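You operate a simulated robot arm through the tools that you are given. There is no shell and no other tool.

You are at the controls of a simulated two-armed robot. One attempt, no reset.

## Task
Pick up the cone from the top of the green table with one hand, pass it to the other hand and put it on the roll shelf of the rack. Set down upright: cone.

Only the result counts: the job must be done as asked and must still hold three seconds after the hand-in. Knocking over, shifting, dropping, spilling or breaking anything else fails it.

## Robot
Two 7-joint arms with two-finger parallel grippers on one trunk, on a base that drives. Base frame: it is fixed to the floor where the robot stands at the start and does not move with it; the origin is under the middle of the robot, x ahead of it, y to its left, z up. Readings come in m, degrees, newtons and seconds.
The left shoulder is at the start at [0.06, 0.189, 1.128], the right one opposite. With the tool pointing down near the work surface each hand reaches from about 0.1 to 0.64 m from the robot's upright axis, wherever it stands, measured 20 degrees to its own side. Places, roughly: cone [-1, 2.25, 0.75]; roll shelf of the rack [1.6, -0.5, 1]. Payload 3.43 kg a hand.
The TCP of each hand is the grasp point between the finger pads, 0.03 m short of the fingertips. In the tool frame z runs along the fingers and y along their closing line. Largest opening 0.094 m; finger width 0.028, thickness 0.01; the body of the gripper, 0.05 by 0.096 m, starts 0.055 m behind the TCP.
Orientation is told as [roll, pitch, yaw] about the base's x, y, z axes, in that order, counted from this pose: with the fingers straight down and closing along the base's y, the tool's x points along the base's -x, its y along +y and its z along -z.

## Interface
- The arms move only by the tool play_rows. It takes "left_deltas", "right_deltas" or both (then of equal length, played together; a hand with none holds still); each is a list of rows, each an object of numbers (a shift or turn left out is 0, a gripper value left out holds the last): "tx", "ty", "tz": the shift along the tool's x, y, z in m; "wx", "wy", "wz": the turn, a rotation vector about the tool's x, y, z in degrees; "gripper": the finger opening in m, from 0 to 0.094. In form: [{"tx": .., "ty": .., "tz": .., "wx": .., "wy": .., "wz": .., "gripper": ..}, ...]. A call has 1 to 20 rows; each row is the pose to reach, as a shift and turn from the pose commanded when the call began, along the tool's axes at that moment. A row lasts 0.2 s, in which the tool goes at most 0.05 m and 8.6 degrees; a call with a longer step from one row to the next is refused whole, and so is a gripper value outside its range. Where a pose cannot be reached the arm comes as near as it can. A force on the tool above 40 N (or 10 N above the force at the start of the call, whichever is more), or a blocked arm, ends the call early, and 0.2 s more pass. The fingers move at their own pace (about 0.153 m/s each) and stop on an object; they squeeze with about 38 N. The grip force told is the motor's: it shows also when the fingers shut on nothing. Time passes only in rows, and 0.2 s behind the last, so rows that repeat a pose let the fingers close. It gives the time, the measured TCP pose, the force on the tool (base axes), the opening and the grip force at its end, in the units of the frame above (readings bear some noise), with the torque about the TCP (base axes, N m) and any sound that the robot's microphone picked up.
- Cameras (640 x 400 px; columns grow to the right, rows downward): "scene" is now at [0.0223, 0.0153, 1.6866]; the picture's right is [0.16, -0.99, 0.00], its down [-0.68, -0.11, -0.73] and it looks along [0.72, 0.12, -0.68] (base axes); focal length 266 px, centre (320, 200). "left" rides on the left gripper at [0.076, -0.014, -0.102] in its tool frame; the picture's right is [0.18, 0.98, 0.00], its down [-0.75, 0.14, -0.64] and it looks along [-0.63, 0.12, 0.77] (tool axes); focal length 243 px, centre (320, 200). "right" rides on the right gripper at [0.076, 0.014, -0.103] in its tool frame; the picture's right is [-0.18, 0.98, 0.00], its down [-0.75, -0.14, -0.64] and it looks along [-0.63, -0.12, 0.77] (tool axes); focal length 243 px, centre (320, 200).
- camera(camera): a new picture of that camera. It takes no simulated time.
- slide_trunk(by): slides the trunk up (or, below 0, down) by that many m; the arms and the scene camera ride with it, the base frame stays. It gives what a move gives, with no picture.
- drive_base(legs): drives the robot by 1 to 6 legs, each [ahead, left, turn to the left] in m, m and degrees, along the robot's own axes; the way and the turn of a leg run together, so that a leg with both is an arc; at most 1.5 m and 180 degrees a leg. The arms and the cameras ride along, it lands a little off, and it stops where it bumps. It gives what a move gives.
- turn_head(pan, tilt): turns the head with the scene camera to pan (to the left, within 86 degrees either way) and tilt (down, from -29 to 69), counted from straight ahead of the robot. It gives what a move gives.
- measure_at(camera, pixels): there is no depth. For up to 12 entries [column, row, z] of the newest picture of that camera ("zoom" is the newest enlarged one), the place [x, y] in the base frame at which the ray of that pixel passes the height z, good to about 0.003 m. It takes no simulated time.
- close_up(camera, box): a new picture of the part [left, top, right, bottom] of that camera's present view, enlarged. It takes no simulated time.
- close_job(): hands the job in; it is judged then, once.

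Leave the grippers open and the arms clear of the work at the hand-in unless told otherwise.

The tools are called after ">>>" by a JSON object that holds its "method" and its "body". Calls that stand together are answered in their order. play_rows: Moves the arms, as the interface text tells. Its arguments: {"type":"object","properties":{"left_deltas":{"type":"array","items":{"type":"object","properties":{"tx":{"type":"number"},"ty":{"type":"number"},"tz":{"type":"number"},"wx":{"type":"number"},"wy":{"type":"number"},"wz":{"type":"number"},"gripper":{"type":"number"}}}},"right_deltas":{"type":"array","items":{"type":"object","properties":{"tx":{"type":"number"},"ty":{"type":"number"},"tz":{"type":"number"},"wx":{"type":"number"},"wy":{"type":"number"},"wz":{"type":"number"},"gripper":{"type":"number"}}}}},"required":[]} The other tools are called the same way: slide_trunk (by) slides the trunk up or down; drive_base (legs) drives the base; turn_head (pan, tilt) turns the head that bears the scene camera; camera (camera) takes a picture; measure_at (camera, pixels) gives the place at which the rays of pixels pass given heights; close_up (camera, box) takes an enlarged picture of a part of a camera's view; close_job () hands the job in.

At the start:

```text
time: 0.0
left_ee_pos: [0.4117, 0.1761, 1.0326]
left_tool_rot: [0.0, 0.1, 0.0]
left_wrist_force: [0.0, -0.5, 0.2]
left_ft_torque: [-0.04, 0.01, -0.02]
left_gripper_width: 0.094
left_gripper_force: 0.0
right_ee_pos: [0.3104, -0.1605, 1.0589]
right_tool_rot: [0.0, -0.1, 0.1]
right_wrist_force: [-1.5, -0.1, -0.3]
right_ft_torque: [-0.01, 0.02, -0.01]
right_gripper_width: 0.0937
right_gripper_force: 0.0
trunk travel left (down, up): [-0.8, 0.19]
robot x, y, heading: [0.0022, -0.0001, 0.0]
head pan, tilt: [9.3, 43.2]
```

scene: 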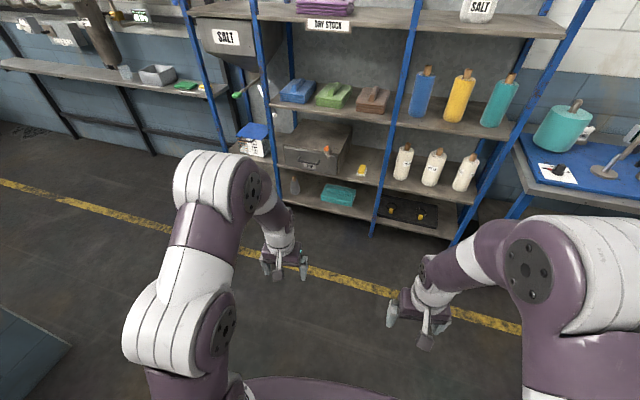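
right: 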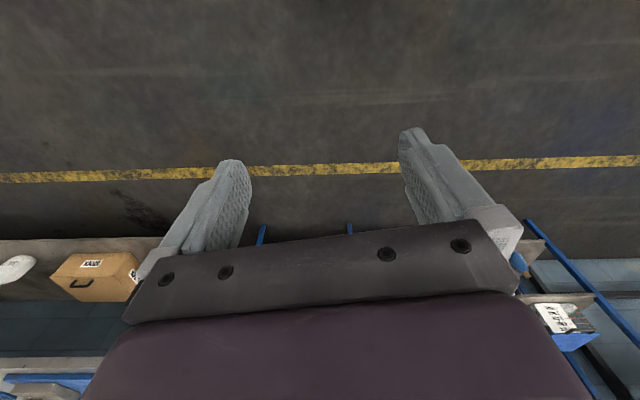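
left: 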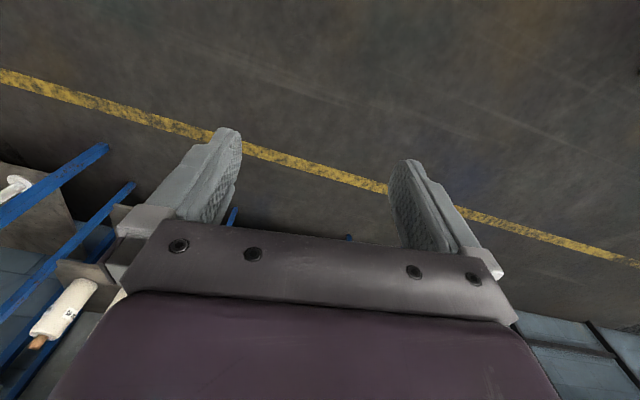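

I see the rack ahead, with a shelf of blue, yellow and teal rolls near columns 420–500, row 100. The cone should be behind me to the left, so I'll take an enlarged view of the rack first and then turn the head to look for the table.

>>> {"method": "close_up", "body": {"camera": "scene", "box": [240, 0, 560, 200]}}

>>> {"method": "turn_head", "body": {"pan": 86, "tilt": 30}}

```text
2.00 times, centred on (400, 100) of scene
```

zoom: 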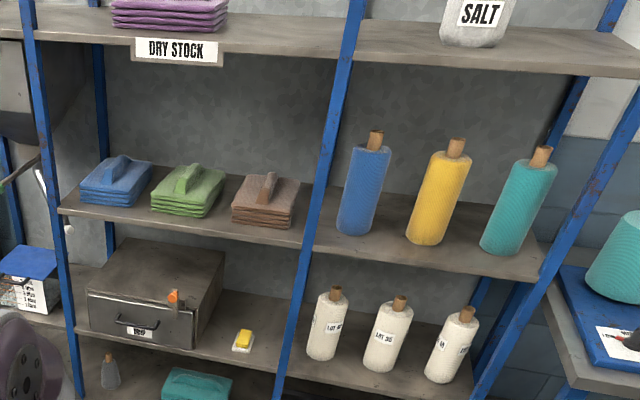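

```text
time: 1.5
left_ee_pos: [0.4112, 0.1758, 1.0333]
left_tool_rot: [-0.1, -0.1, 0.0]
left_wrist_force: [0.2, 0.0, -0.1]
left_ft_torque: [0.0, 0.02, 0.0]
left_gripper_width: 0.094
left_gripper_force: 0.1
right_ee_pos: [0.3107, -0.161, 1.0583]
right_tool_rot: [0.1, 0.0, -0.1]
right_wrist_force: [0.8, 0.4, -0.8]
right_ft_torque: [0.01, -0.02, 0.0]
right_gripper_width: 0.0939
right_gripper_force: 0.0
trunk travel left (down, up): [-0.8, 0.19]
robot x, y, heading: [-0.0001, 0.0009, 0.1]
head pan, tilt: [85.9, 30.0]
```

The rack's upper shelf holds coloured rolls and the one below holds white cones labelled LOT. I'll take a picture toward the left to find the table.

>>> {"method": "camera", "body": {"camera": "scene"}}

```text
taken
```

scene: 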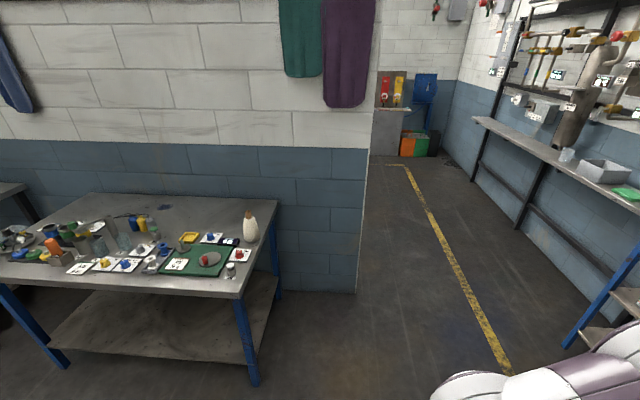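

There is a table at left with a white cone-like thing at (250, 228). I'll measure where it is and enlarge the view.

>>> {"method": "measure_at", "body": {"camera": "scene", "pixels": [[250, 241, 0.75], [250, 241, 0.8], [92, 193, 0.75], [278, 204, 0.75], [238, 297, 0.75], [0, 285, 0.75]]}}

>>> {"method": "close_up", "body": {"camera": "scene", "box": [0, 180, 320, 380]}}

```text
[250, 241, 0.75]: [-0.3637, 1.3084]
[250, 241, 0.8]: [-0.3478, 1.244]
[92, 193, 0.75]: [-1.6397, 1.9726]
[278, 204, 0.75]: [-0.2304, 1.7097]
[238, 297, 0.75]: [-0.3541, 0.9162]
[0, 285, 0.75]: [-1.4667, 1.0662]
```

```text
2.00 times, centred on (160, 280) of scene
```

zoom: 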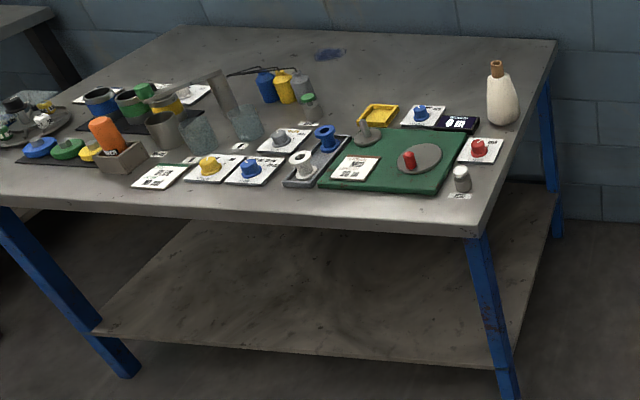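

I'll measure floor points to find the table's true height and where the wall is: the feet at (255,384) and (60,365), and the wall base at (357,293).

>>> {"method": "measure_at", "body": {"camera": "scene", "pixels": [[255, 384, 0.0], [278, 300, 0.0], [357, 293, 0.0], [60, 365, 0.0], [238, 297, 0.4], [238, 297, 0.5], [238, 297, 0.6], [250, 241, 0.4], [250, 241, 0.5], [408, 165, 0.0], [372, 155, 0.0]]}}

```text
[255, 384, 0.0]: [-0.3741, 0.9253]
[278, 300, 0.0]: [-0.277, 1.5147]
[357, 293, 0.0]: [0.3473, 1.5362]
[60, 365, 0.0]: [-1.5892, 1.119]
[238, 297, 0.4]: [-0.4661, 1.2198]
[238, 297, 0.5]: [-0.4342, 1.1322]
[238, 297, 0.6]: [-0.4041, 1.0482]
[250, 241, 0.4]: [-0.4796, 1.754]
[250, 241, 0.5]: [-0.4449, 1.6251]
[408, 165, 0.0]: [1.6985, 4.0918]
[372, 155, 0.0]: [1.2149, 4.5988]
```

The table at left has its top at z≈0.75, with a wall at y≈1.55 whose end is near x≈0.35. The cone I'm told about, at y≈2.25, is therefore likely behind this wall. I'll look around more, first ahead-left.

>>> {"method": "turn_head", "body": {"pan": 45, "tilt": 35}}

>>> {"method": "camera", "body": {"camera": "scene"}}

>>> {"method": "turn_head", "body": {"pan": 0, "tilt": 30}}

>>> {"method": "camera", "body": {"camera": "scene"}}

>>> {"method": "turn_head", "body": {"pan": -70, "tilt": 30}}

>>> {"method": "camera", "body": {"camera": "scene"}}

```text
time: 2.6
left_ee_pos: [0.4115, 0.1758, 1.0322]
left_tool_rot: [0.0, 0.0, 0.0]
left_wrist_force: [-0.1, -0.3, -0.7]
left_ft_torque: [0.02, -0.03, -0.02]
left_gripper_width: 0.0943
left_gripper_force: 0.0
right_ee_pos: [0.3103, -0.1595, 1.0585]
right_tool_rot: [0.0, 0.1, -0.1]
right_wrist_force: [-0.1, -0.6, -0.4]
right_ft_torque: [-0.03, 0.01, -0.02]
right_gripper_width: 0.0938
right_gripper_force: 0.1
trunk travel left (down, up): [-0.8, 0.19]
robot x, y, heading: [-0.0023, -0.0029, -0.0]
head pan, tilt: [45.0, 35.0]
```

```text
taken
```

scene: 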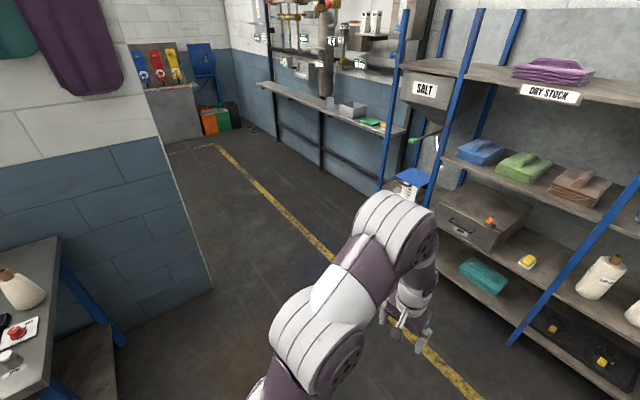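

```text
time: 3.7
left_ee_pos: [0.4115, 0.1748, 1.0322]
left_tool_rot: [0.0, 0.0, -0.1]
left_wrist_force: [0.6, -0.1, 0.3]
left_ft_torque: [0.0, 0.0, 0.02]
left_gripper_width: 0.094
left_gripper_force: 0.1
right_ee_pos: [0.3099, -0.1611, 1.0585]
right_tool_rot: [0.0, 0.0, 0.1]
right_wrist_force: [-0.3, 0.9, 0.0]
right_ft_torque: [-0.02, 0.02, -0.02]
right_gripper_width: 0.0942
right_gripper_force: 0.1
trunk travel left (down, up): [-0.8, 0.19]
robot x, y, heading: [0.0021, 0.0008, -0.2]
head pan, tilt: [0.0, 30.0]
```

```text
taken
```

scene: 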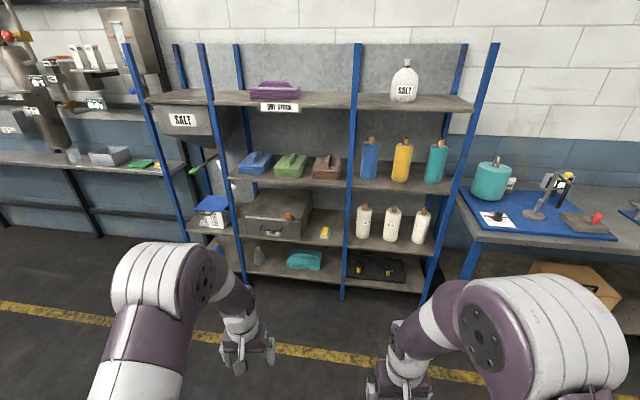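

```text
time: 5.1
left_ee_pos: [0.4128, 0.1749, 1.0322]
left_tool_rot: [-0.1, 0.0, 0.0]
left_wrist_force: [0.4, -0.6, -0.1]
left_ft_torque: [-0.03, -0.02, 0.01]
left_gripper_width: 0.0943
left_gripper_force: 0.1
right_ee_pos: [0.3104, -0.1605, 1.0591]
right_tool_rot: [0.1, 0.0, 0.0]
right_wrist_force: [-0.4, -0.2, 0.0]
right_ft_torque: [0.0, 0.02, 0.01]
right_gripper_width: 0.0939
right_gripper_force: 0.0
trunk travel left (down, up): [-0.8, 0.19]
robot x, y, heading: [-0.0016, 0.0012, 0.1]
head pan, tilt: [-70.0, 30.0]
```

```text
taken
```

scene: 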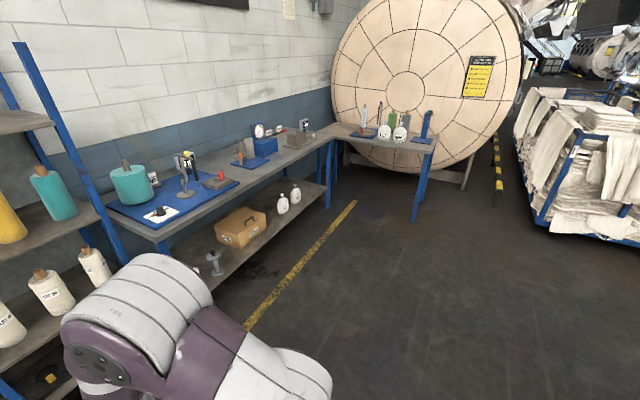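

The rack stands ahead at x≈1.4. I'll look ahead-left again to measure the passage between the wall's end and the benches.

>>> {"method": "turn_head", "body": {"pan": 60, "tilt": 35}}

>>> {"method": "camera", "body": {"camera": "scene"}}

```text
time: 7.2
left_ee_pos: [0.4121, 0.176, 1.0332]
left_tool_rot: [0.0, 0.1, 0.0]
left_wrist_force: [0.1, -0.3, 0.5]
left_ft_torque: [0.03, 0.0, 0.04]
left_gripper_width: 0.094
left_gripper_force: 0.1
right_ee_pos: [0.3105, -0.1596, 1.0589]
right_tool_rot: [0.0, -0.1, 0.1]
right_wrist_force: [-0.3, -0.2, 0.2]
right_ft_torque: [0.0, 0.01, -0.02]
right_gripper_width: 0.094
right_gripper_force: 0.1
trunk travel left (down, up): [-0.8, 0.19]
robot x, y, heading: [0.0012, 0.0028, 0.3]
head pan, tilt: [60.0, 35.0]
```

```text
taken
```

scene: 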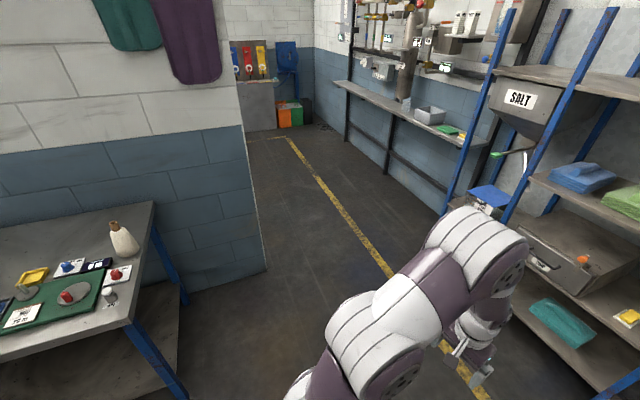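

>>> {"method": "measure_at", "body": {"camera": "scene", "pixels": [[266, 271, 0.0], [246, 140, 0.0], [290, 137, 0.0], [470, 395, 0.0], [345, 140, 0.0], [386, 175, 0.0], [440, 212, 0.0], [390, 268, 0.0], [124, 220, 0.85], [124, 255, 0.75]]}}

>>> {"method": "close_up", "body": {"camera": "scene", "box": [0, 180, 240, 330]}}

```text
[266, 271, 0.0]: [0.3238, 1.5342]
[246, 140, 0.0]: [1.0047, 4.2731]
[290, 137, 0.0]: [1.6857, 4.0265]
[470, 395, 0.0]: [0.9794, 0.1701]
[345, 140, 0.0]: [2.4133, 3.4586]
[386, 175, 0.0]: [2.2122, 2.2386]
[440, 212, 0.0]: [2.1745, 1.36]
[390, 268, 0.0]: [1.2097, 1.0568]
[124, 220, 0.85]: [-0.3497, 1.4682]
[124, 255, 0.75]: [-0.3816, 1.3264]
```

```text
2.67 times, centred on (120, 255) of scene
```

zoom: 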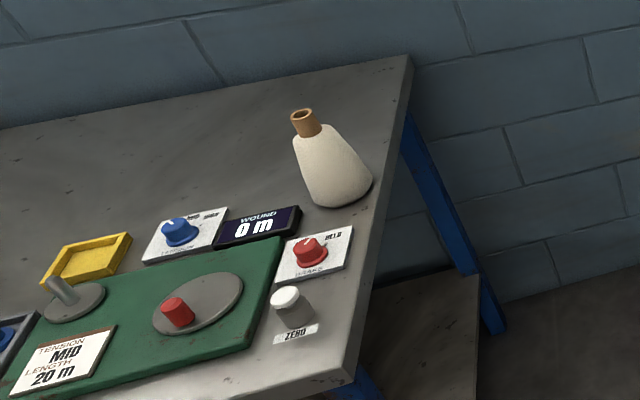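

The passage at y≈2.2 is clear from x≈0.35 to x≈2.2. I'll turn left 90°, shift right to x≈0.85, drive ahead 1.5 m and look behind the wall.

>>> {"method": "drive_base", "body": {"legs": [[0, 0, 90], [0, -0.85, 0], [1.4, 0, 0]]}}

>>> {"method": "turn_head", "body": {"pan": 60, "tilt": 30}}

>>> {"method": "camera", "body": {"camera": "scene"}}

```text
time: 22.2
left_ee_pos: [0.67, 1.8155, 1.0323]
left_tool_rot: [0.0, -0.1, 90.3]
left_wrist_force: [-0.3, -0.8, 0.6]
left_ft_torque: [-0.01, -0.04, 0.0]
left_gripper_width: 0.0942
left_gripper_force: 0.2
right_ee_pos: [1.0061, 1.7157, 1.0596]
right_tool_rot: [0.0, 0.0, 90.2]
right_wrist_force: [-0.5, 0.1, -1.5]
right_ft_torque: [-0.01, 0.01, 0.02]
right_gripper_width: 0.0939
right_gripper_force: 0.1
trunk travel left (down, up): [-0.8, 0.19]
robot x, y, heading: [0.8494, 1.4042, 90.2]
head pan, tilt: [60.0, 35.0]
```

```text
time: 22.8
left_ee_pos: [0.67, 1.8163, 1.0329]
left_tool_rot: [0.0, 0.0, 90.1]
left_wrist_force: [-1.0, -0.3, -0.9]
left_ft_torque: [0.03, -0.05, -0.02]
left_gripper_width: 0.0941
left_gripper_force: 0.1
right_ee_pos: [1.0068, 1.7158, 1.0598]
right_tool_rot: [0.1, 0.0, 90.2]
right_wrist_force: [0.2, 0.5, 0.3]
right_ft_torque: [-0.01, 0.02, 0.02]
right_gripper_width: 0.094
right_gripper_force: 0.0
trunk travel left (down, up): [-0.8, 0.19]
robot x, y, heading: [0.848, 1.4063, 90.1]
head pan, tilt: [60.0, 30.0]
```

```text
taken
```

scene: 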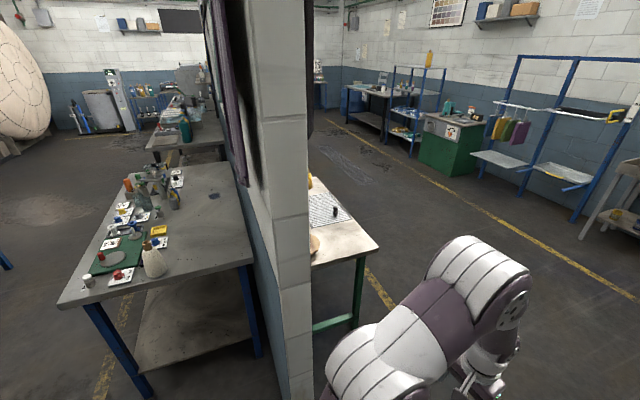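

Behind the partition there is a table with green legs (near (345, 250)). I'll measure its corner and then drive on.

>>> {"method": "measure_at", "body": {"camera": "scene", "pixels": [[380, 247, 0.75], [380, 247, 0.7], [358, 327, 0.0], [313, 265, 0.75], [382, 304, 0.0], [420, 165, 0.0], [480, 170, 0.0], [573, 215, 0.0]]}}

>>> {"method": "close_up", "body": {"camera": "scene", "box": [290, 150, 450, 250]}}

```text
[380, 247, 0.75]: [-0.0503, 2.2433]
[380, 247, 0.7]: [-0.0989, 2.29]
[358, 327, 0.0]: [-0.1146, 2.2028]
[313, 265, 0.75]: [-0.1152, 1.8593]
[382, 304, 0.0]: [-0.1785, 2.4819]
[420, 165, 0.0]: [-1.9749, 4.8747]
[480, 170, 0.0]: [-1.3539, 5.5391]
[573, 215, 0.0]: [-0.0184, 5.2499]
```

```text
4.00 times, centred on (370, 200) of scene
```

zoom: 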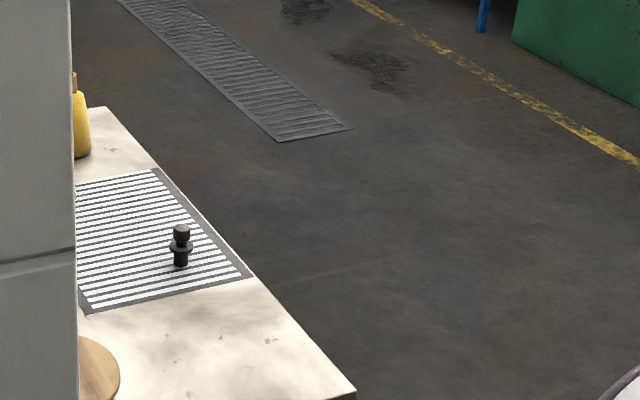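

A yellow item stands at the far end of the green table. I'll drive ahead 1.4 m more, and look back at the table.

>>> {"method": "drive_base", "body": {"legs": [[1.45, 0, 0]]}}

>>> {"method": "turn_head", "body": {"pan": 86, "tilt": 25}}

>>> {"method": "camera", "body": {"camera": "scene"}}

```text
time: 30.0
left_ee_pos: [0.6793, 3.2729, 1.0323]
left_tool_rot: [-0.1, 0.0, 89.5]
left_wrist_force: [-0.2, -0.2, -0.1]
left_ft_torque: [0.02, 0.02, 0.01]
left_gripper_width: 0.094
left_gripper_force: 0.1
right_ee_pos: [1.0145, 3.1679, 1.0594]
right_tool_rot: [0.0, 0.0, 89.5]
right_wrist_force: [0.5, 1.0, -0.3]
right_ft_torque: [0.04, 0.0, -0.03]
right_gripper_width: 0.0942
right_gripper_force: 0.1
trunk travel left (down, up): [-0.8, 0.19]
robot x, y, heading: [0.8524, 2.862, 89.1]
head pan, tilt: [60.0, 30.0]
```

```text
time: 30.9
left_ee_pos: [0.6793, 3.2722, 1.0333]
left_tool_rot: [0.0, -0.1, 89.6]
left_wrist_force: [0.3, -0.1, 0.5]
left_ft_torque: [0.0, 0.01, 0.03]
left_gripper_width: 0.0941
left_gripper_force: 0.1
right_ee_pos: [1.0159, 3.1683, 1.0582]
right_tool_rot: [0.0, 0.0, 89.5]
right_wrist_force: [0.2, 0.8, 0.0]
right_ft_torque: [-0.08, 0.01, 0.01]
right_gripper_width: 0.094
right_gripper_force: 0.0
trunk travel left (down, up): [-0.8, 0.19]
robot x, y, heading: [0.8519, 2.8571, 89.4]
head pan, tilt: [85.9, 25.0]
```

```text
taken
```

scene: 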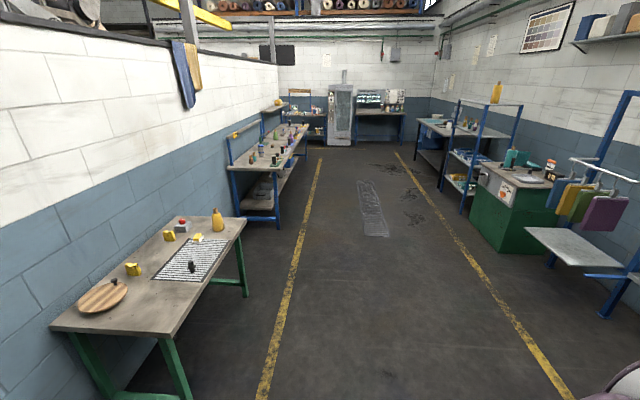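

The green-legged table carries a yellow cone at (218, 220). I'll enlarge the view and measure it and the table corners.

>>> {"method": "measure_at", "body": {"camera": "scene", "pixels": [[218, 230, 0.75], [246, 218, 0.75], [171, 338, 0.75], [50, 327, 0.75], [170, 218, 0.75], [246, 296, 0.0], [186, 398, 0.0], [218, 209, 0.9], [270, 358, 0.0]]}}

>>> {"method": "close_up", "body": {"camera": "scene", "box": [40, 190, 280, 340]}}

>>> {"method": "close_up", "body": {"camera": "scene", "box": [150, 190, 250, 252]}}

```text
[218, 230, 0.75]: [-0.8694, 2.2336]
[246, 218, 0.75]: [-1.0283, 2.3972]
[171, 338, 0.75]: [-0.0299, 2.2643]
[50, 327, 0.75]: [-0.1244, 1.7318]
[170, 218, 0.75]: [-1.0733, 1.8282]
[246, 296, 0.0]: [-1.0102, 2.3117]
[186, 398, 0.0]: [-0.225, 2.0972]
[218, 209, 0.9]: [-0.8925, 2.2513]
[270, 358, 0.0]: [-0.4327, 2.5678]
```

```text
2.67 times, centred on (160, 265) of scene
```

zoom: 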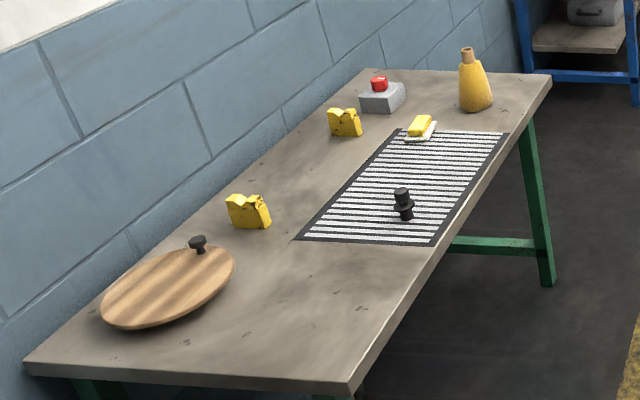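

```text
6.40 times, centred on (200, 221) of scene
```

zoom: 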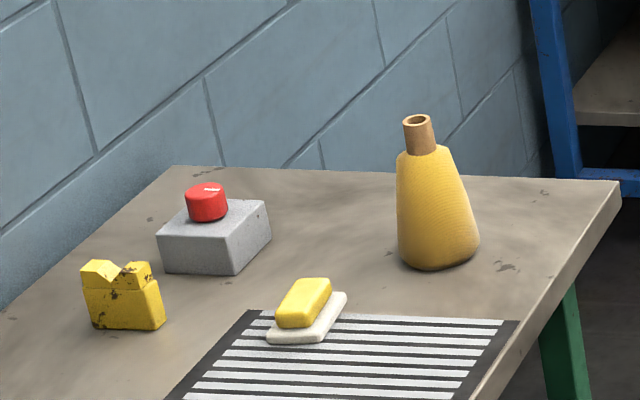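

The yellow cone stands at about [-0.88, 2.24], near the far corner of the green table, whose front edge is at y≈2.26–2.40. My plan is to pick it from above by its brown tube with the left hand, hand it to the right hand gripping the body from the side, and place it with the right hand. I'll raise the trunk for clearance and drive round to face the table.

>>> {"method": "slide_trunk", "body": {"by": 0.12}}

>>> {"method": "drive_base", "body": {"legs": [[0, 0, 90], [1.5, -0.1, 0], [0.38, 0, 0], [0, 0, 90]]}}

>>> {"method": "turn_head", "body": {"pan": 0, "tilt": 50}}

>>> {"method": "camera", "body": {"camera": "scene"}}

```text
time: 32.4
left_ee_pos: [0.6785, 3.2724, 1.1527]
left_tool_rot: [0.0, 0.0, 89.5]
left_wrist_force: [0.1, 0.2, 0.4]
left_ft_torque: [-0.02, -0.01, 0.02]
left_gripper_width: 0.0941
left_gripper_force: 0.1
right_ee_pos: [1.0138, 3.1682, 1.1791]
right_tool_rot: [0.0, -0.1, 89.5]
right_wrist_force: [-0.1, -0.4, 0.7]
right_ft_torque: [-0.01, -0.07, -0.01]
right_gripper_width: 0.094
right_gripper_force: 0.1
trunk travel left (down, up): [-0.92, 0.07]
robot x, y, heading: [0.852, 2.8608, 89.4]
head pan, tilt: [85.9, 25.0]
```

```text
refused: leg 2 is longer than a leg can be; nothing moved
```

```text
time: 34.0
left_ee_pos: [0.679, 3.2738, 1.1518]
left_tool_rot: [0.0, 0.0, 89.5]
left_wrist_force: [-0.4, -0.2, -0.1]
left_ft_torque: [-0.02, 0.0, -0.01]
left_gripper_width: 0.0943
left_gripper_force: 0.0
right_ee_pos: [1.0137, 3.1686, 1.1797]
right_tool_rot: [0.0, -0.1, 89.6]
right_wrist_force: [-0.6, 0.0, 0.1]
right_ft_torque: [0.0, 0.01, 0.01]
right_gripper_width: 0.094
right_gripper_force: 0.1
trunk travel left (down, up): [-0.92, 0.07]
robot x, y, heading: [0.8509, 2.858, 89.4]
head pan, tilt: [0.0, 50.0]
```

```text
taken
```

scene: 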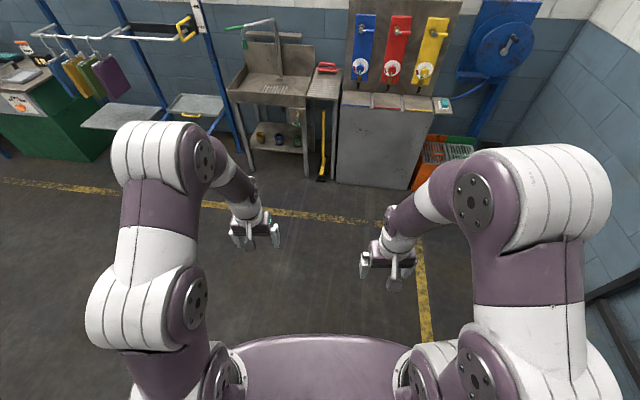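

The second leg was too long, so nothing drove. I'll split it into shorter legs.

>>> {"method": "drive_base", "body": {"legs": [[0, 0, 90], [0.95, -0.1, 0], [0.93, 0, 0], [0, 0, 90]]}}

>>> {"method": "camera", "body": {"camera": "scene"}}

```text
time: 51.1
left_ee_pos: [-0.8621, 2.5551, 1.1546]
left_tool_rot: [0.0, 0.0, -90.6]
left_wrist_force: [0.3, 0.4, -0.2]
left_ft_torque: [-0.04, 0.03, -0.01]
left_gripper_width: 0.0942
left_gripper_force: 0.0
right_ee_pos: [-1.1969, 2.6587, 1.1788]
right_tool_rot: [0.0, 0.0, -90.6]
right_wrist_force: [0.2, 0.5, 0.9]
right_ft_torque: [0.01, 0.03, -0.04]
right_gripper_width: 0.0938
right_gripper_force: 0.0
trunk travel left (down, up): [-0.92, 0.07]
robot x, y, heading: [-1.0315, 2.9649, -90.5]
head pan, tilt: [0.0, 50.0]
```

```text
taken
```

scene: 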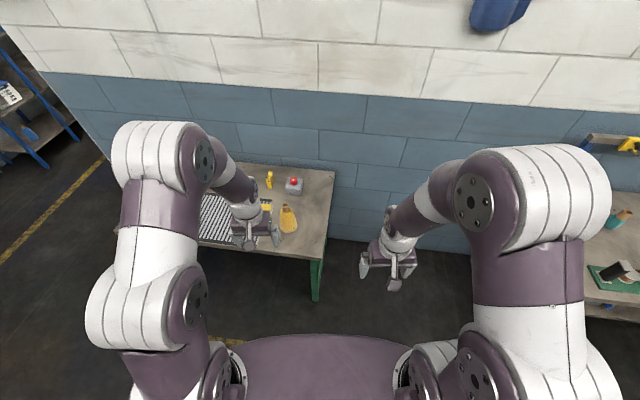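

I now face the table, and the cone is at (288, 218), right beside the left gripper in view. I'll enlarge and measure.

>>> {"method": "close_up", "body": {"camera": "scene", "box": [240, 170, 340, 232]}}

>>> {"method": "measure_at", "body": {"camera": "scene", "pixels": [[289, 230, 0.75], [283, 207, 0.95], [328, 256, 0.75], [335, 172, 0.75], [316, 298, 0.0]]}}

>>> {"method": "camera", "body": {"camera": "left"}}

```text
6.40 times, centred on (290, 201) of scene
```

zoom: 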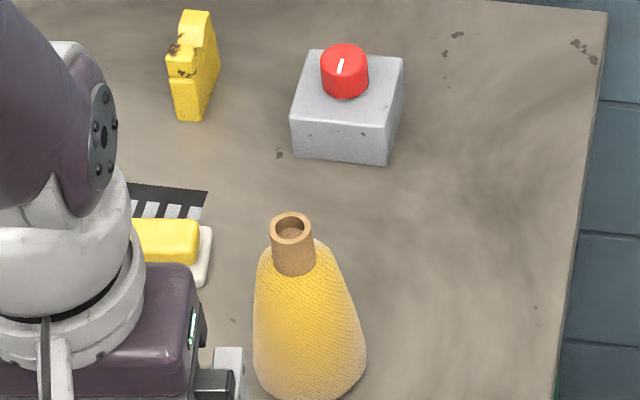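

```text
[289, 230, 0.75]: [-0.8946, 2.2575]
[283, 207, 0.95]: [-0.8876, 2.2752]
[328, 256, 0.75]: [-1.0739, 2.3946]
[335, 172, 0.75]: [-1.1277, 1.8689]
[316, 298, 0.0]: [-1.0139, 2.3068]
```

```text
taken
```

left: 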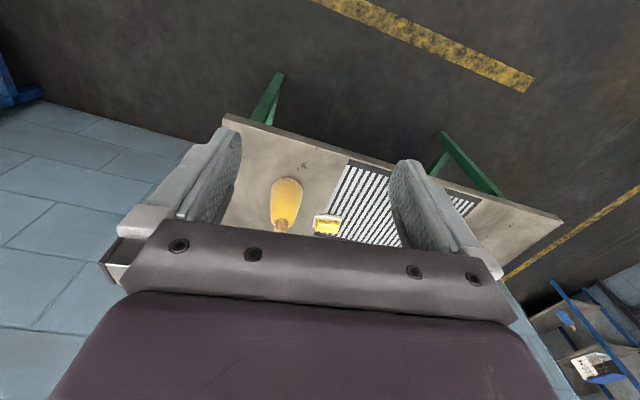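

I can see the tube from two cameras: zoom tube-top centre at (290, 229) and the left camera at about (281, 228). I'll enlarge the left view and intersect both rays to get the height.

>>> {"method": "measure_at", "body": {"camera": "zoom", "pixels": [[291, 229, 0.9], [291, 229, 0.92], [291, 229, 0.94], [291, 229, 0.96], [291, 229, 0.98], [310, 402, 0.75], [310, 402, 0.73], [310, 402, 0.77]]}}

>>> {"method": "close_up", "body": {"camera": "left", "box": [240, 160, 340, 222]}}

```text
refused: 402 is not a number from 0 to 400
```

```text
6.40 times, centred on (290, 191) of left
```

zoom: 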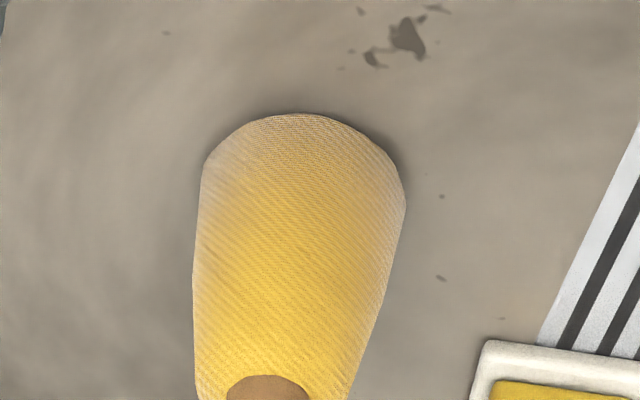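

I'll zoom the scene camera again to measure the tube and base at several heights.

>>> {"method": "close_up", "body": {"camera": "scene", "box": [240, 180, 340, 242]}}

>>> {"method": "measure_at", "body": {"camera": "zoom", "pixels": [[291, 101, 0.9], [291, 101, 0.92], [291, 101, 0.94], [291, 101, 0.96], [310, 274, 0.75], [310, 274, 0.73], [254, 240, 0.75], [366, 240, 0.75]]}}

```text
6.40 times, centred on (290, 211) of scene
```

zoom: 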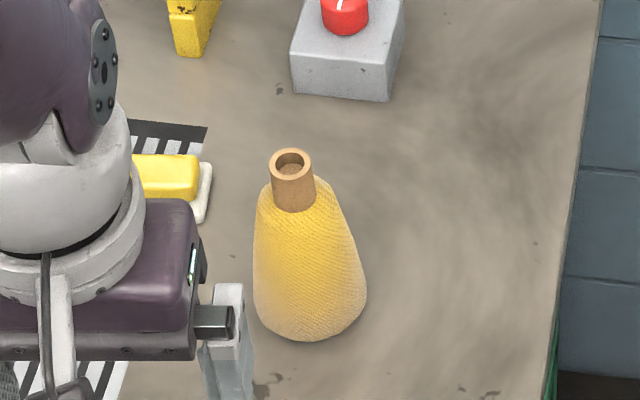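

```text
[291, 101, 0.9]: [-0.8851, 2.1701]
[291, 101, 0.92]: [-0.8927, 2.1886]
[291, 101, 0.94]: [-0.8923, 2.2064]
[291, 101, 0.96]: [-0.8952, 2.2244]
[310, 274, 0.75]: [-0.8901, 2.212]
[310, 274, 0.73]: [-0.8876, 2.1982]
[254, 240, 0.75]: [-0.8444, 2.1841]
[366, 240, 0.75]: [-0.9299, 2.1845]
```

The zoom window moved with the box, so I'll measure again at the right pixels: tube top (290, 160), base front (310, 341).

>>> {"method": "measure_at", "body": {"camera": "zoom", "pixels": [[290, 160, 0.88], [290, 160, 0.9], [290, 160, 0.92], [290, 160, 0.94], [290, 160, 0.96], [310, 341, 0.75], [310, 341, 0.73], [310, 295, 0.75], [310, 295, 0.73], [254, 295, 0.73], [366, 295, 0.73]]}}

```text
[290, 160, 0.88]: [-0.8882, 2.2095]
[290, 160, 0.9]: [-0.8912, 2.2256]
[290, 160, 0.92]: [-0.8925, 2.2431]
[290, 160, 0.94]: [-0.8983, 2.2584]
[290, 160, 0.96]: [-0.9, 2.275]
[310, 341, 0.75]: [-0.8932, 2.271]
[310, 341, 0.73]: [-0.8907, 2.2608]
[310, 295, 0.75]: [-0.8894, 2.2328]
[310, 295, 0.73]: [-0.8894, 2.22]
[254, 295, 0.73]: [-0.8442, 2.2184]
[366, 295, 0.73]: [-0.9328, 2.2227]
```

The cone's axis is at about (-0.89, 2.22), its base at z≈0.73–0.75 and its top at z≈0.90, with a base diameter of about 0.088. Before I drive closer I'll tilt the head down to see the base's footprint.

>>> {"method": "turn_head", "body": {"pan": 0, "tilt": 69}}

>>> {"method": "camera", "body": {"camera": "scene"}}

```text
time: 52.0
left_ee_pos: [-0.862, 2.5536, 1.1526]
left_tool_rot: [0.1, 0.0, -90.7]
left_wrist_force: [0.3, -0.4, -0.5]
left_ft_torque: [0.01, 0.04, -0.02]
left_gripper_width: 0.0944
left_gripper_force: 0.1
right_ee_pos: [-1.1969, 2.6607, 1.179]
right_tool_rot: [0.0, 0.0, -90.6]
right_wrist_force: [-0.8, 0.8, 0.2]
right_ft_torque: [0.0, -0.01, 0.02]
right_gripper_width: 0.0939
right_gripper_force: 0.1
trunk travel left (down, up): [-0.92, 0.07]
robot x, y, heading: [-1.0345, 2.9684, -90.7]
head pan, tilt: [0.0, 68.8]
```

```text
taken
```

scene: 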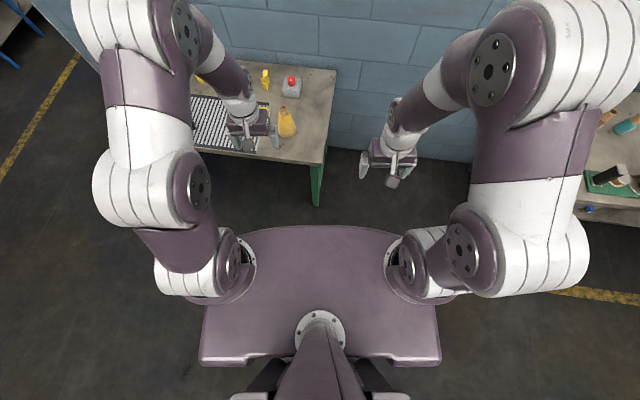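

I see the chest's front edge at (320, 226), which hides the base. I'll measure how far ahead that ray runs at several heights.

>>> {"method": "measure_at", "body": {"camera": "scene", "pixels": [[320, 226, 1.2], [320, 226, 1.1], [320, 226, 1.0], [320, 226, 0.3], [320, 226, 0.0], [318, 205, 0.0], [324, 163, 0.74]]}}

```text
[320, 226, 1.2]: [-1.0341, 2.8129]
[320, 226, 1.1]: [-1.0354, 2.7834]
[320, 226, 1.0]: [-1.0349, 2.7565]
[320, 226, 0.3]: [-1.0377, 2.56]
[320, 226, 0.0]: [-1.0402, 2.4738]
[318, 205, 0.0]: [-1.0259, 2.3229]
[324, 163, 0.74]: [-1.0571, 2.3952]
```

The chest reaches about 0.2 m ahead and the base is hidden under it. I'll drive ahead 0.165 m, still about 0.4 m short of the table edge.

>>> {"method": "drive_base", "body": {"legs": [[0.165, 0, 0]]}}

>>> {"method": "turn_head", "body": {"pan": 10, "tilt": 55}}

>>> {"method": "camera", "body": {"camera": "scene"}}

>>> {"method": "camera", "body": {"camera": "left"}}

```text
time: 53.4
left_ee_pos: [-0.8655, 2.3921, 1.1546]
left_tool_rot: [0.0, -0.1, -90.7]
left_wrist_force: [-0.5, 0.3, -0.9]
left_ft_torque: [-0.01, 0.01, 0.01]
left_gripper_width: 0.0938
left_gripper_force: 0.2
right_ee_pos: [-1.1991, 2.4991, 1.1804]
right_tool_rot: [0.1, -0.1, -90.7]
right_wrist_force: [-0.3, 1.4, -0.7]
right_ft_torque: [0.01, -0.01, 0.0]
right_gripper_width: 0.0938
right_gripper_force: 0.0
trunk travel left (down, up): [-0.92, 0.07]
robot x, y, heading: [-1.0345, 2.8026, -90.5]
head pan, tilt: [0.0, 68.8]
```

```text
time: 54.2
left_ee_pos: [-0.8636, 2.3892, 1.1523]
left_tool_rot: [0.0, 0.0, -90.7]
left_wrist_force: [0.3, -1.0, 0.0]
left_ft_torque: [0.01, 0.0, -0.05]
left_gripper_width: 0.094
left_gripper_force: 0.0
right_ee_pos: [-1.2001, 2.4957, 1.1781]
right_tool_rot: [0.0, 0.1, -90.7]
right_wrist_force: [0.6, 0.2, -0.4]
right_ft_torque: [0.01, 0.03, -0.02]
right_gripper_width: 0.0941
right_gripper_force: 0.1
trunk travel left (down, up): [-0.92, 0.07]
robot x, y, heading: [-1.0362, 2.8049, -90.7]
head pan, tilt: [10.0, 55.0]
```

```text
taken
```

scene: 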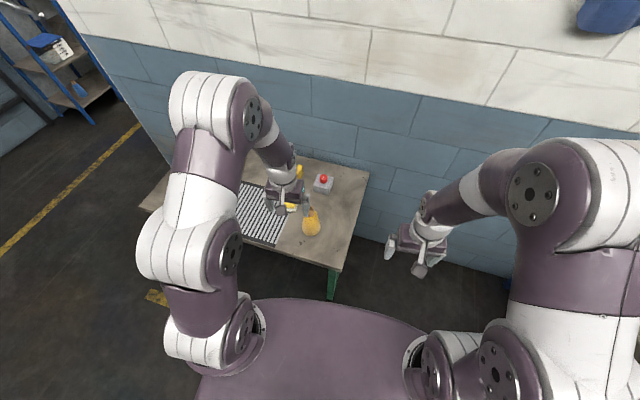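

```text
taken
```

left: 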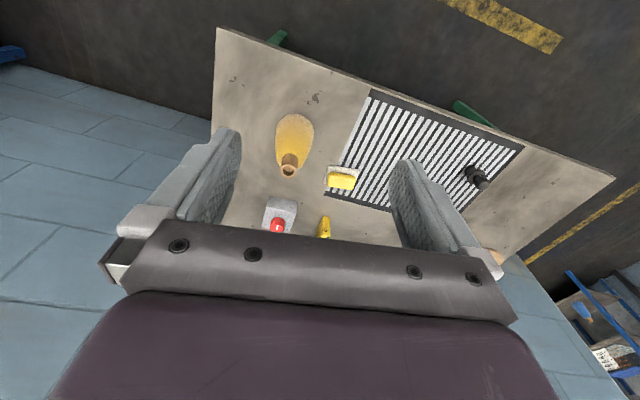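

The left camera sees the cone fully, tube at about (290, 170). I'll enlarge both views and intersect.

>>> {"method": "close_up", "body": {"camera": "left", "box": [240, 105, 350, 174]}}

>>> {"method": "close_up", "body": {"camera": "left", "box": [240, 115, 350, 184]}}

```text
5.80 times, centred on (295, 140) of left
```

zoom: 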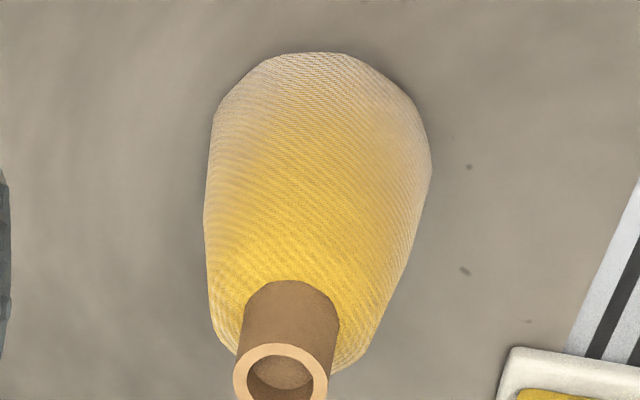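

```text
5.80 times, centred on (295, 150) of left
```

zoom: 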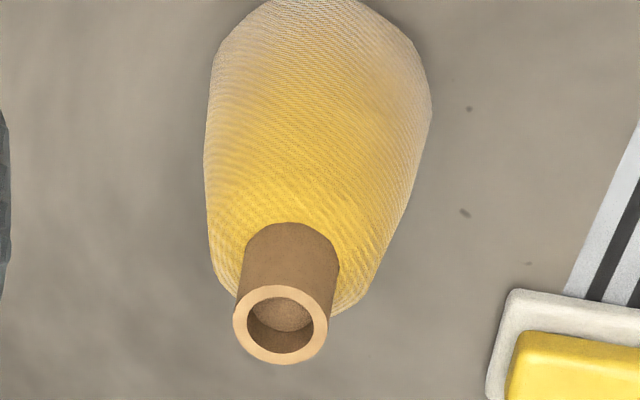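

I'll measure the tube-top centre at (281, 325) of this zoom at several heights; the scene view gave y = 2.2095 + 0.82·(z − 0.88).

>>> {"method": "measure_at", "body": {"camera": "zoom", "pixels": [[281, 325, 0.88], [281, 325, 0.9], [281, 325, 0.92], [281, 325, 0.94], [233, 325, 0.9], [328, 325, 0.9], [290, 225, 0.86], [212, 70, 0.73], [432, 105, 0.73], [340, 230, 0.86], [245, 230, 0.86]]}}

```text
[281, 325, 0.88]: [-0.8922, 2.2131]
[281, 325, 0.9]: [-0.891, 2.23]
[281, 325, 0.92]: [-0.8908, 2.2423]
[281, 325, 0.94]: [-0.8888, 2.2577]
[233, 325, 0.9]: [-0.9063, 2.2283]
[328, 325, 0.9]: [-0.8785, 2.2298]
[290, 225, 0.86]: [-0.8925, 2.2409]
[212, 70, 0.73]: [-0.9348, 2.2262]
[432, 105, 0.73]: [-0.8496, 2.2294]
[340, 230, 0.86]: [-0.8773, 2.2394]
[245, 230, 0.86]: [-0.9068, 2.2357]
```

The tube top is at z≈0.90, the shoulder at z≈0.86, the axis at (-0.891, 2.230) and the tube is 0.028 across. I'll move the left hand over the tube and down to TCP z≈0.97, keeping the fingertips above the tube top.

>>> {"method": "play_rows", "body": {"left_deltas": [{"tx": -0.04, "ty": -0.0065, "gripper": 0.07}, {"tx": -0.08, "ty": -0.013}, {"tx": -0.12, "ty": -0.0195}, {"tx": -0.159, "ty": -0.0256}, {"tx": -0.159, "ty": -0.0256, "tz": 0.045}, {"tx": -0.159, "ty": -0.0256, "tz": 0.09}, {"tx": -0.159, "ty": -0.0256, "tz": 0.135}, {"tx": -0.159, "ty": -0.0256, "tz": 0.18}, {"tx": -0.159, "ty": -0.0256, "tz": 0.18}]}}

>>> {"method": "camera", "body": {"camera": "left"}}

>>> {"method": "camera", "body": {"camera": "scene"}}

```text
time: 56.2
left_ee_pos: [-0.891, 2.2317, 0.9718]
left_tool_rot: [-0.1, 0.0, -90.6]
left_wrist_force: [-0.3, -1.1, 0.6]
left_ft_torque: [-0.01, -0.06, 0.0]
left_gripper_width: 0.07
left_gripper_force: 0.2
right_ee_pos: [-1.1995, 2.4968, 1.1792]
right_tool_rot: [0.0, -0.1, -90.7]
right_wrist_force: [-0.5, -0.3, 0.1]
right_ft_torque: [-0.03, 0.0, -0.02]
right_gripper_width: 0.094
right_gripper_force: 0.2
trunk travel left (down, up): [-0.92, 0.07]
robot x, y, heading: [-1.0348, 2.8063, -90.7]
head pan, tilt: [10.0, 55.0]
```

```text
taken
```

left: 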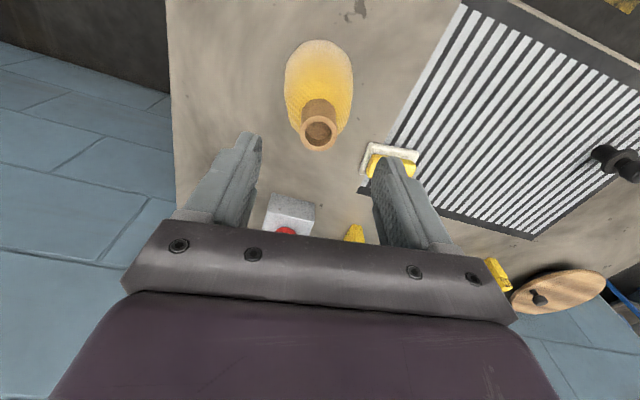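

```text
taken
```

scene: 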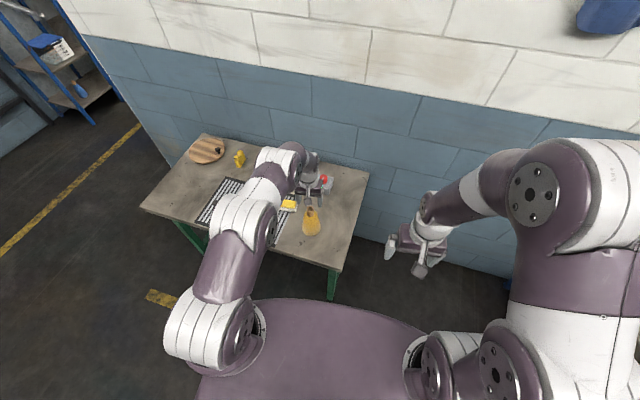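

The left hand hovers over the cone; its tube top shows at (319, 134) in the left view. I'll measure again from here and enlarge.

>>> {"method": "close_up", "body": {"camera": "left", "box": [260, 30, 380, 105]}}

>>> {"method": "close_up", "body": {"camera": "left", "box": [260, 90, 380, 165]}}

>>> {"method": "measure_at", "body": {"camera": "left", "pixels": [[319, 134, 0.88], [319, 134, 0.9], [319, 134, 0.92], [300, 134, 0.9], [338, 134, 0.9], [319, 101, 0.86], [319, 40, 0.75], [286, 80, 0.76], [353, 80, 0.76]]}}

```text
5.33 times, centred on (320, 68) of left
```

zoom: 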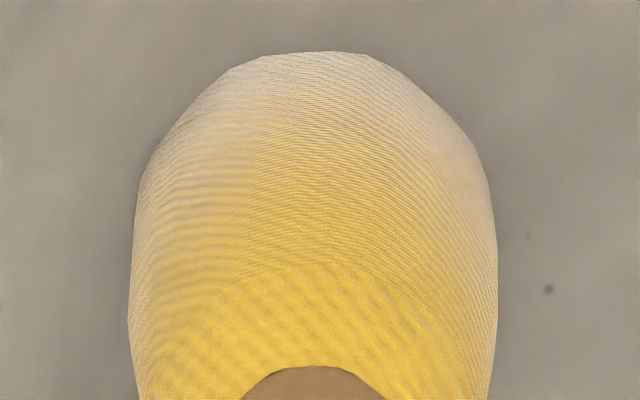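

```text
5.33 times, centred on (320, 128) of left
```

zoom: 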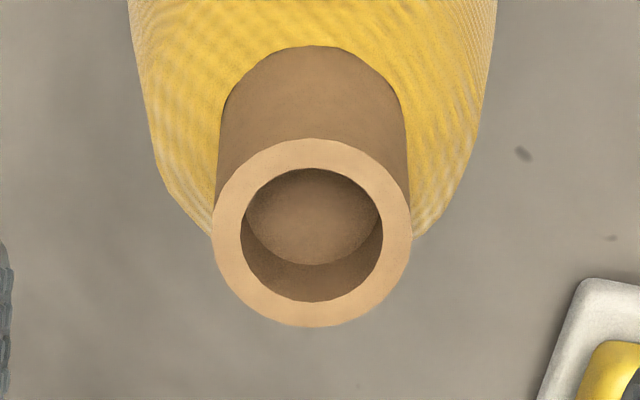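

```text
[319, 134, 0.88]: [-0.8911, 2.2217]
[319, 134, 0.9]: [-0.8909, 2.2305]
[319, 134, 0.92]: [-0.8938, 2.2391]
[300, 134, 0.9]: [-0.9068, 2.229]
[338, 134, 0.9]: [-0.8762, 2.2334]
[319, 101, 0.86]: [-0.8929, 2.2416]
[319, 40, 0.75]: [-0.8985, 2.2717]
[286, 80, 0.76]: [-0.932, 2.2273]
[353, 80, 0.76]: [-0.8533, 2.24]
```

The tube top is confirmed at z≈0.90 on the axis (-0.891, 2.231), right under the TCP. I'll go down 0.071 m so the fingertips stop just above the shoulder, then close.

>>> {"method": "play_rows", "body": {"left_deltas": [{"tz": 0.03}, {"tz": 0.055}, {"tz": 0.071}, {"tz": 0.071}, {"tz": 0.071, "gripper": 0.0}, {"tz": 0.071, "gripper": 0.0}, {"tz": 0.071, "gripper": 0.0}]}}

>>> {"method": "camera", "body": {"camera": "left"}}

```text
time: 57.8
left_ee_pos: [-0.8907, 2.2318, 0.9006]
left_tool_rot: [0.0, -0.1, -90.7]
left_wrist_force: [-0.6, 0.8, -0.2]
left_ft_torque: [-0.03, 0.06, 0.01]
left_gripper_width: 0.0292
left_gripper_force: 37.5
right_ee_pos: [-1.199, 2.495, 1.179]
right_tool_rot: [0.0, 0.1, -90.7]
right_wrist_force: [0.3, -0.4, 0.8]
right_ft_torque: [-0.03, -0.02, 0.03]
right_gripper_width: 0.0942
right_gripper_force: 0.1
trunk travel left (down, up): [-0.92, 0.07]
robot x, y, heading: [-1.0349, 2.8058, -90.6]
head pan, tilt: [10.0, 55.0]
```

```text
taken
```

left: 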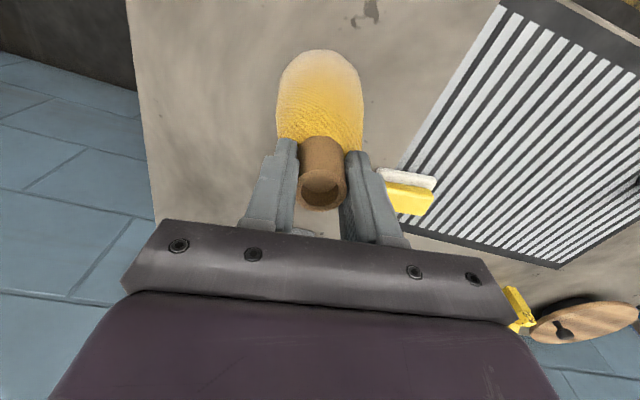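

The fingers hold the tube (width 0.029, force 37.5). I'll lift it straight up 0.2 m.

>>> {"method": "play_rows", "body": {"left_deltas": [{"tz": -0.01}, {"tz": -0.03}, {"tz": -0.06}, {"tz": -0.09}, {"tz": -0.12}, {"tz": -0.15}, {"tz": -0.18}, {"tz": -0.2}, {"tz": -0.2}]}}

>>> {"method": "camera", "body": {"camera": "scene"}}

>>> {"method": "camera", "body": {"camera": "left"}}

```text
time: 59.8
left_ee_pos: [-0.8918, 2.2305, 1.1022]
left_tool_rot: [-0.1, 0.1, -90.8]
left_wrist_force: [-0.9, -0.4, -2.6]
left_ft_torque: [0.02, -0.03, -0.01]
left_gripper_width: 0.029
left_gripper_force: 38.3
right_ee_pos: [-1.1992, 2.4953, 1.1782]
right_tool_rot: [0.1, 0.1, -90.7]
right_wrist_force: [0.3, 0.2, 1.2]
right_ft_torque: [-0.01, 0.04, -0.01]
right_gripper_width: 0.0938
right_gripper_force: 0.0
trunk travel left (down, up): [-0.92, 0.07]
robot x, y, heading: [-1.0343, 2.8038, -90.4]
head pan, tilt: [10.0, 55.0]
```

```text
taken
```

scene: 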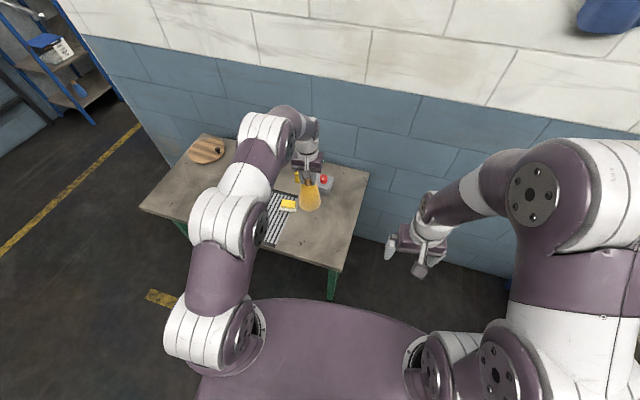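

```text
taken
```

left: 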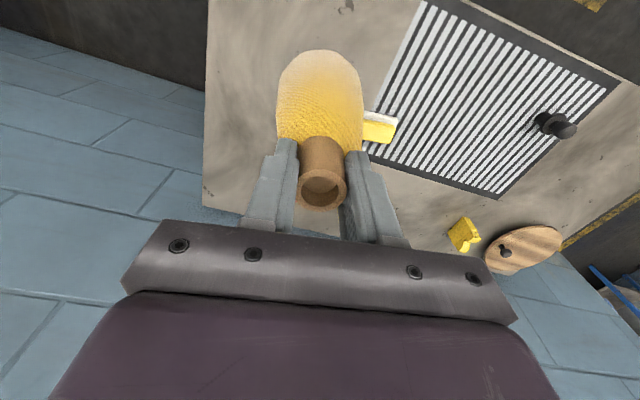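

The cone is lifted (about 2.6 N). I'll back the robot 0.6 m away from the table into open floor before the hand-over.

>>> {"method": "drive_base", "body": {"legs": [[-0.6, 0, 0]]}}

>>> {"method": "turn_head", "body": {"pan": 0, "tilt": 50}}

>>> {"method": "camera", "body": {"camera": "scene"}}

```text
time: 63.2
left_ee_pos: [-0.8864, 2.8303, 1.1009]
left_tool_rot: [0.0, 0.2, -91.0]
left_wrist_force: [-0.3, 0.1, -3.1]
left_ft_torque: [-0.01, -0.03, 0.03]
left_gripper_width: 0.0293
left_gripper_force: 38.2
right_ee_pos: [-1.1927, 3.0969, 1.1786]
right_tool_rot: [0.0, 0.0, -91.2]
right_wrist_force: [-0.1, -0.8, 0.6]
right_ft_torque: [0.0, -0.01, 0.0]
right_gripper_width: 0.0939
right_gripper_force: 0.0
trunk travel left (down, up): [-0.92, 0.07]
robot x, y, heading: [-1.0234, 3.4031, -91.1]
head pan, tilt: [10.0, 55.0]
```

```text
time: 63.9
left_ee_pos: [-0.8869, 2.8305, 1.1012]
left_tool_rot: [-0.1, 0.0, -91.1]
left_wrist_force: [0.6, 0.5, -2.6]
left_ft_torque: [-0.05, -0.02, 0.01]
left_gripper_width: 0.0295
left_gripper_force: 37.4
right_ee_pos: [-1.1926, 3.0988, 1.1783]
right_tool_rot: [0.0, 0.0, -91.1]
right_wrist_force: [0.2, -0.6, -0.7]
right_ft_torque: [0.01, -0.01, -0.02]
right_gripper_width: 0.094
right_gripper_force: 0.1
trunk travel left (down, up): [-0.92, 0.07]
robot x, y, heading: [-1.0234, 3.4053, -91.2]
head pan, tilt: [0.0, 50.0]
```

```text
taken
```

scene: 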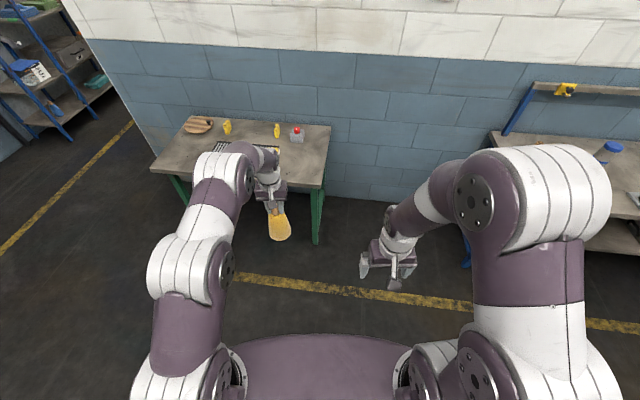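

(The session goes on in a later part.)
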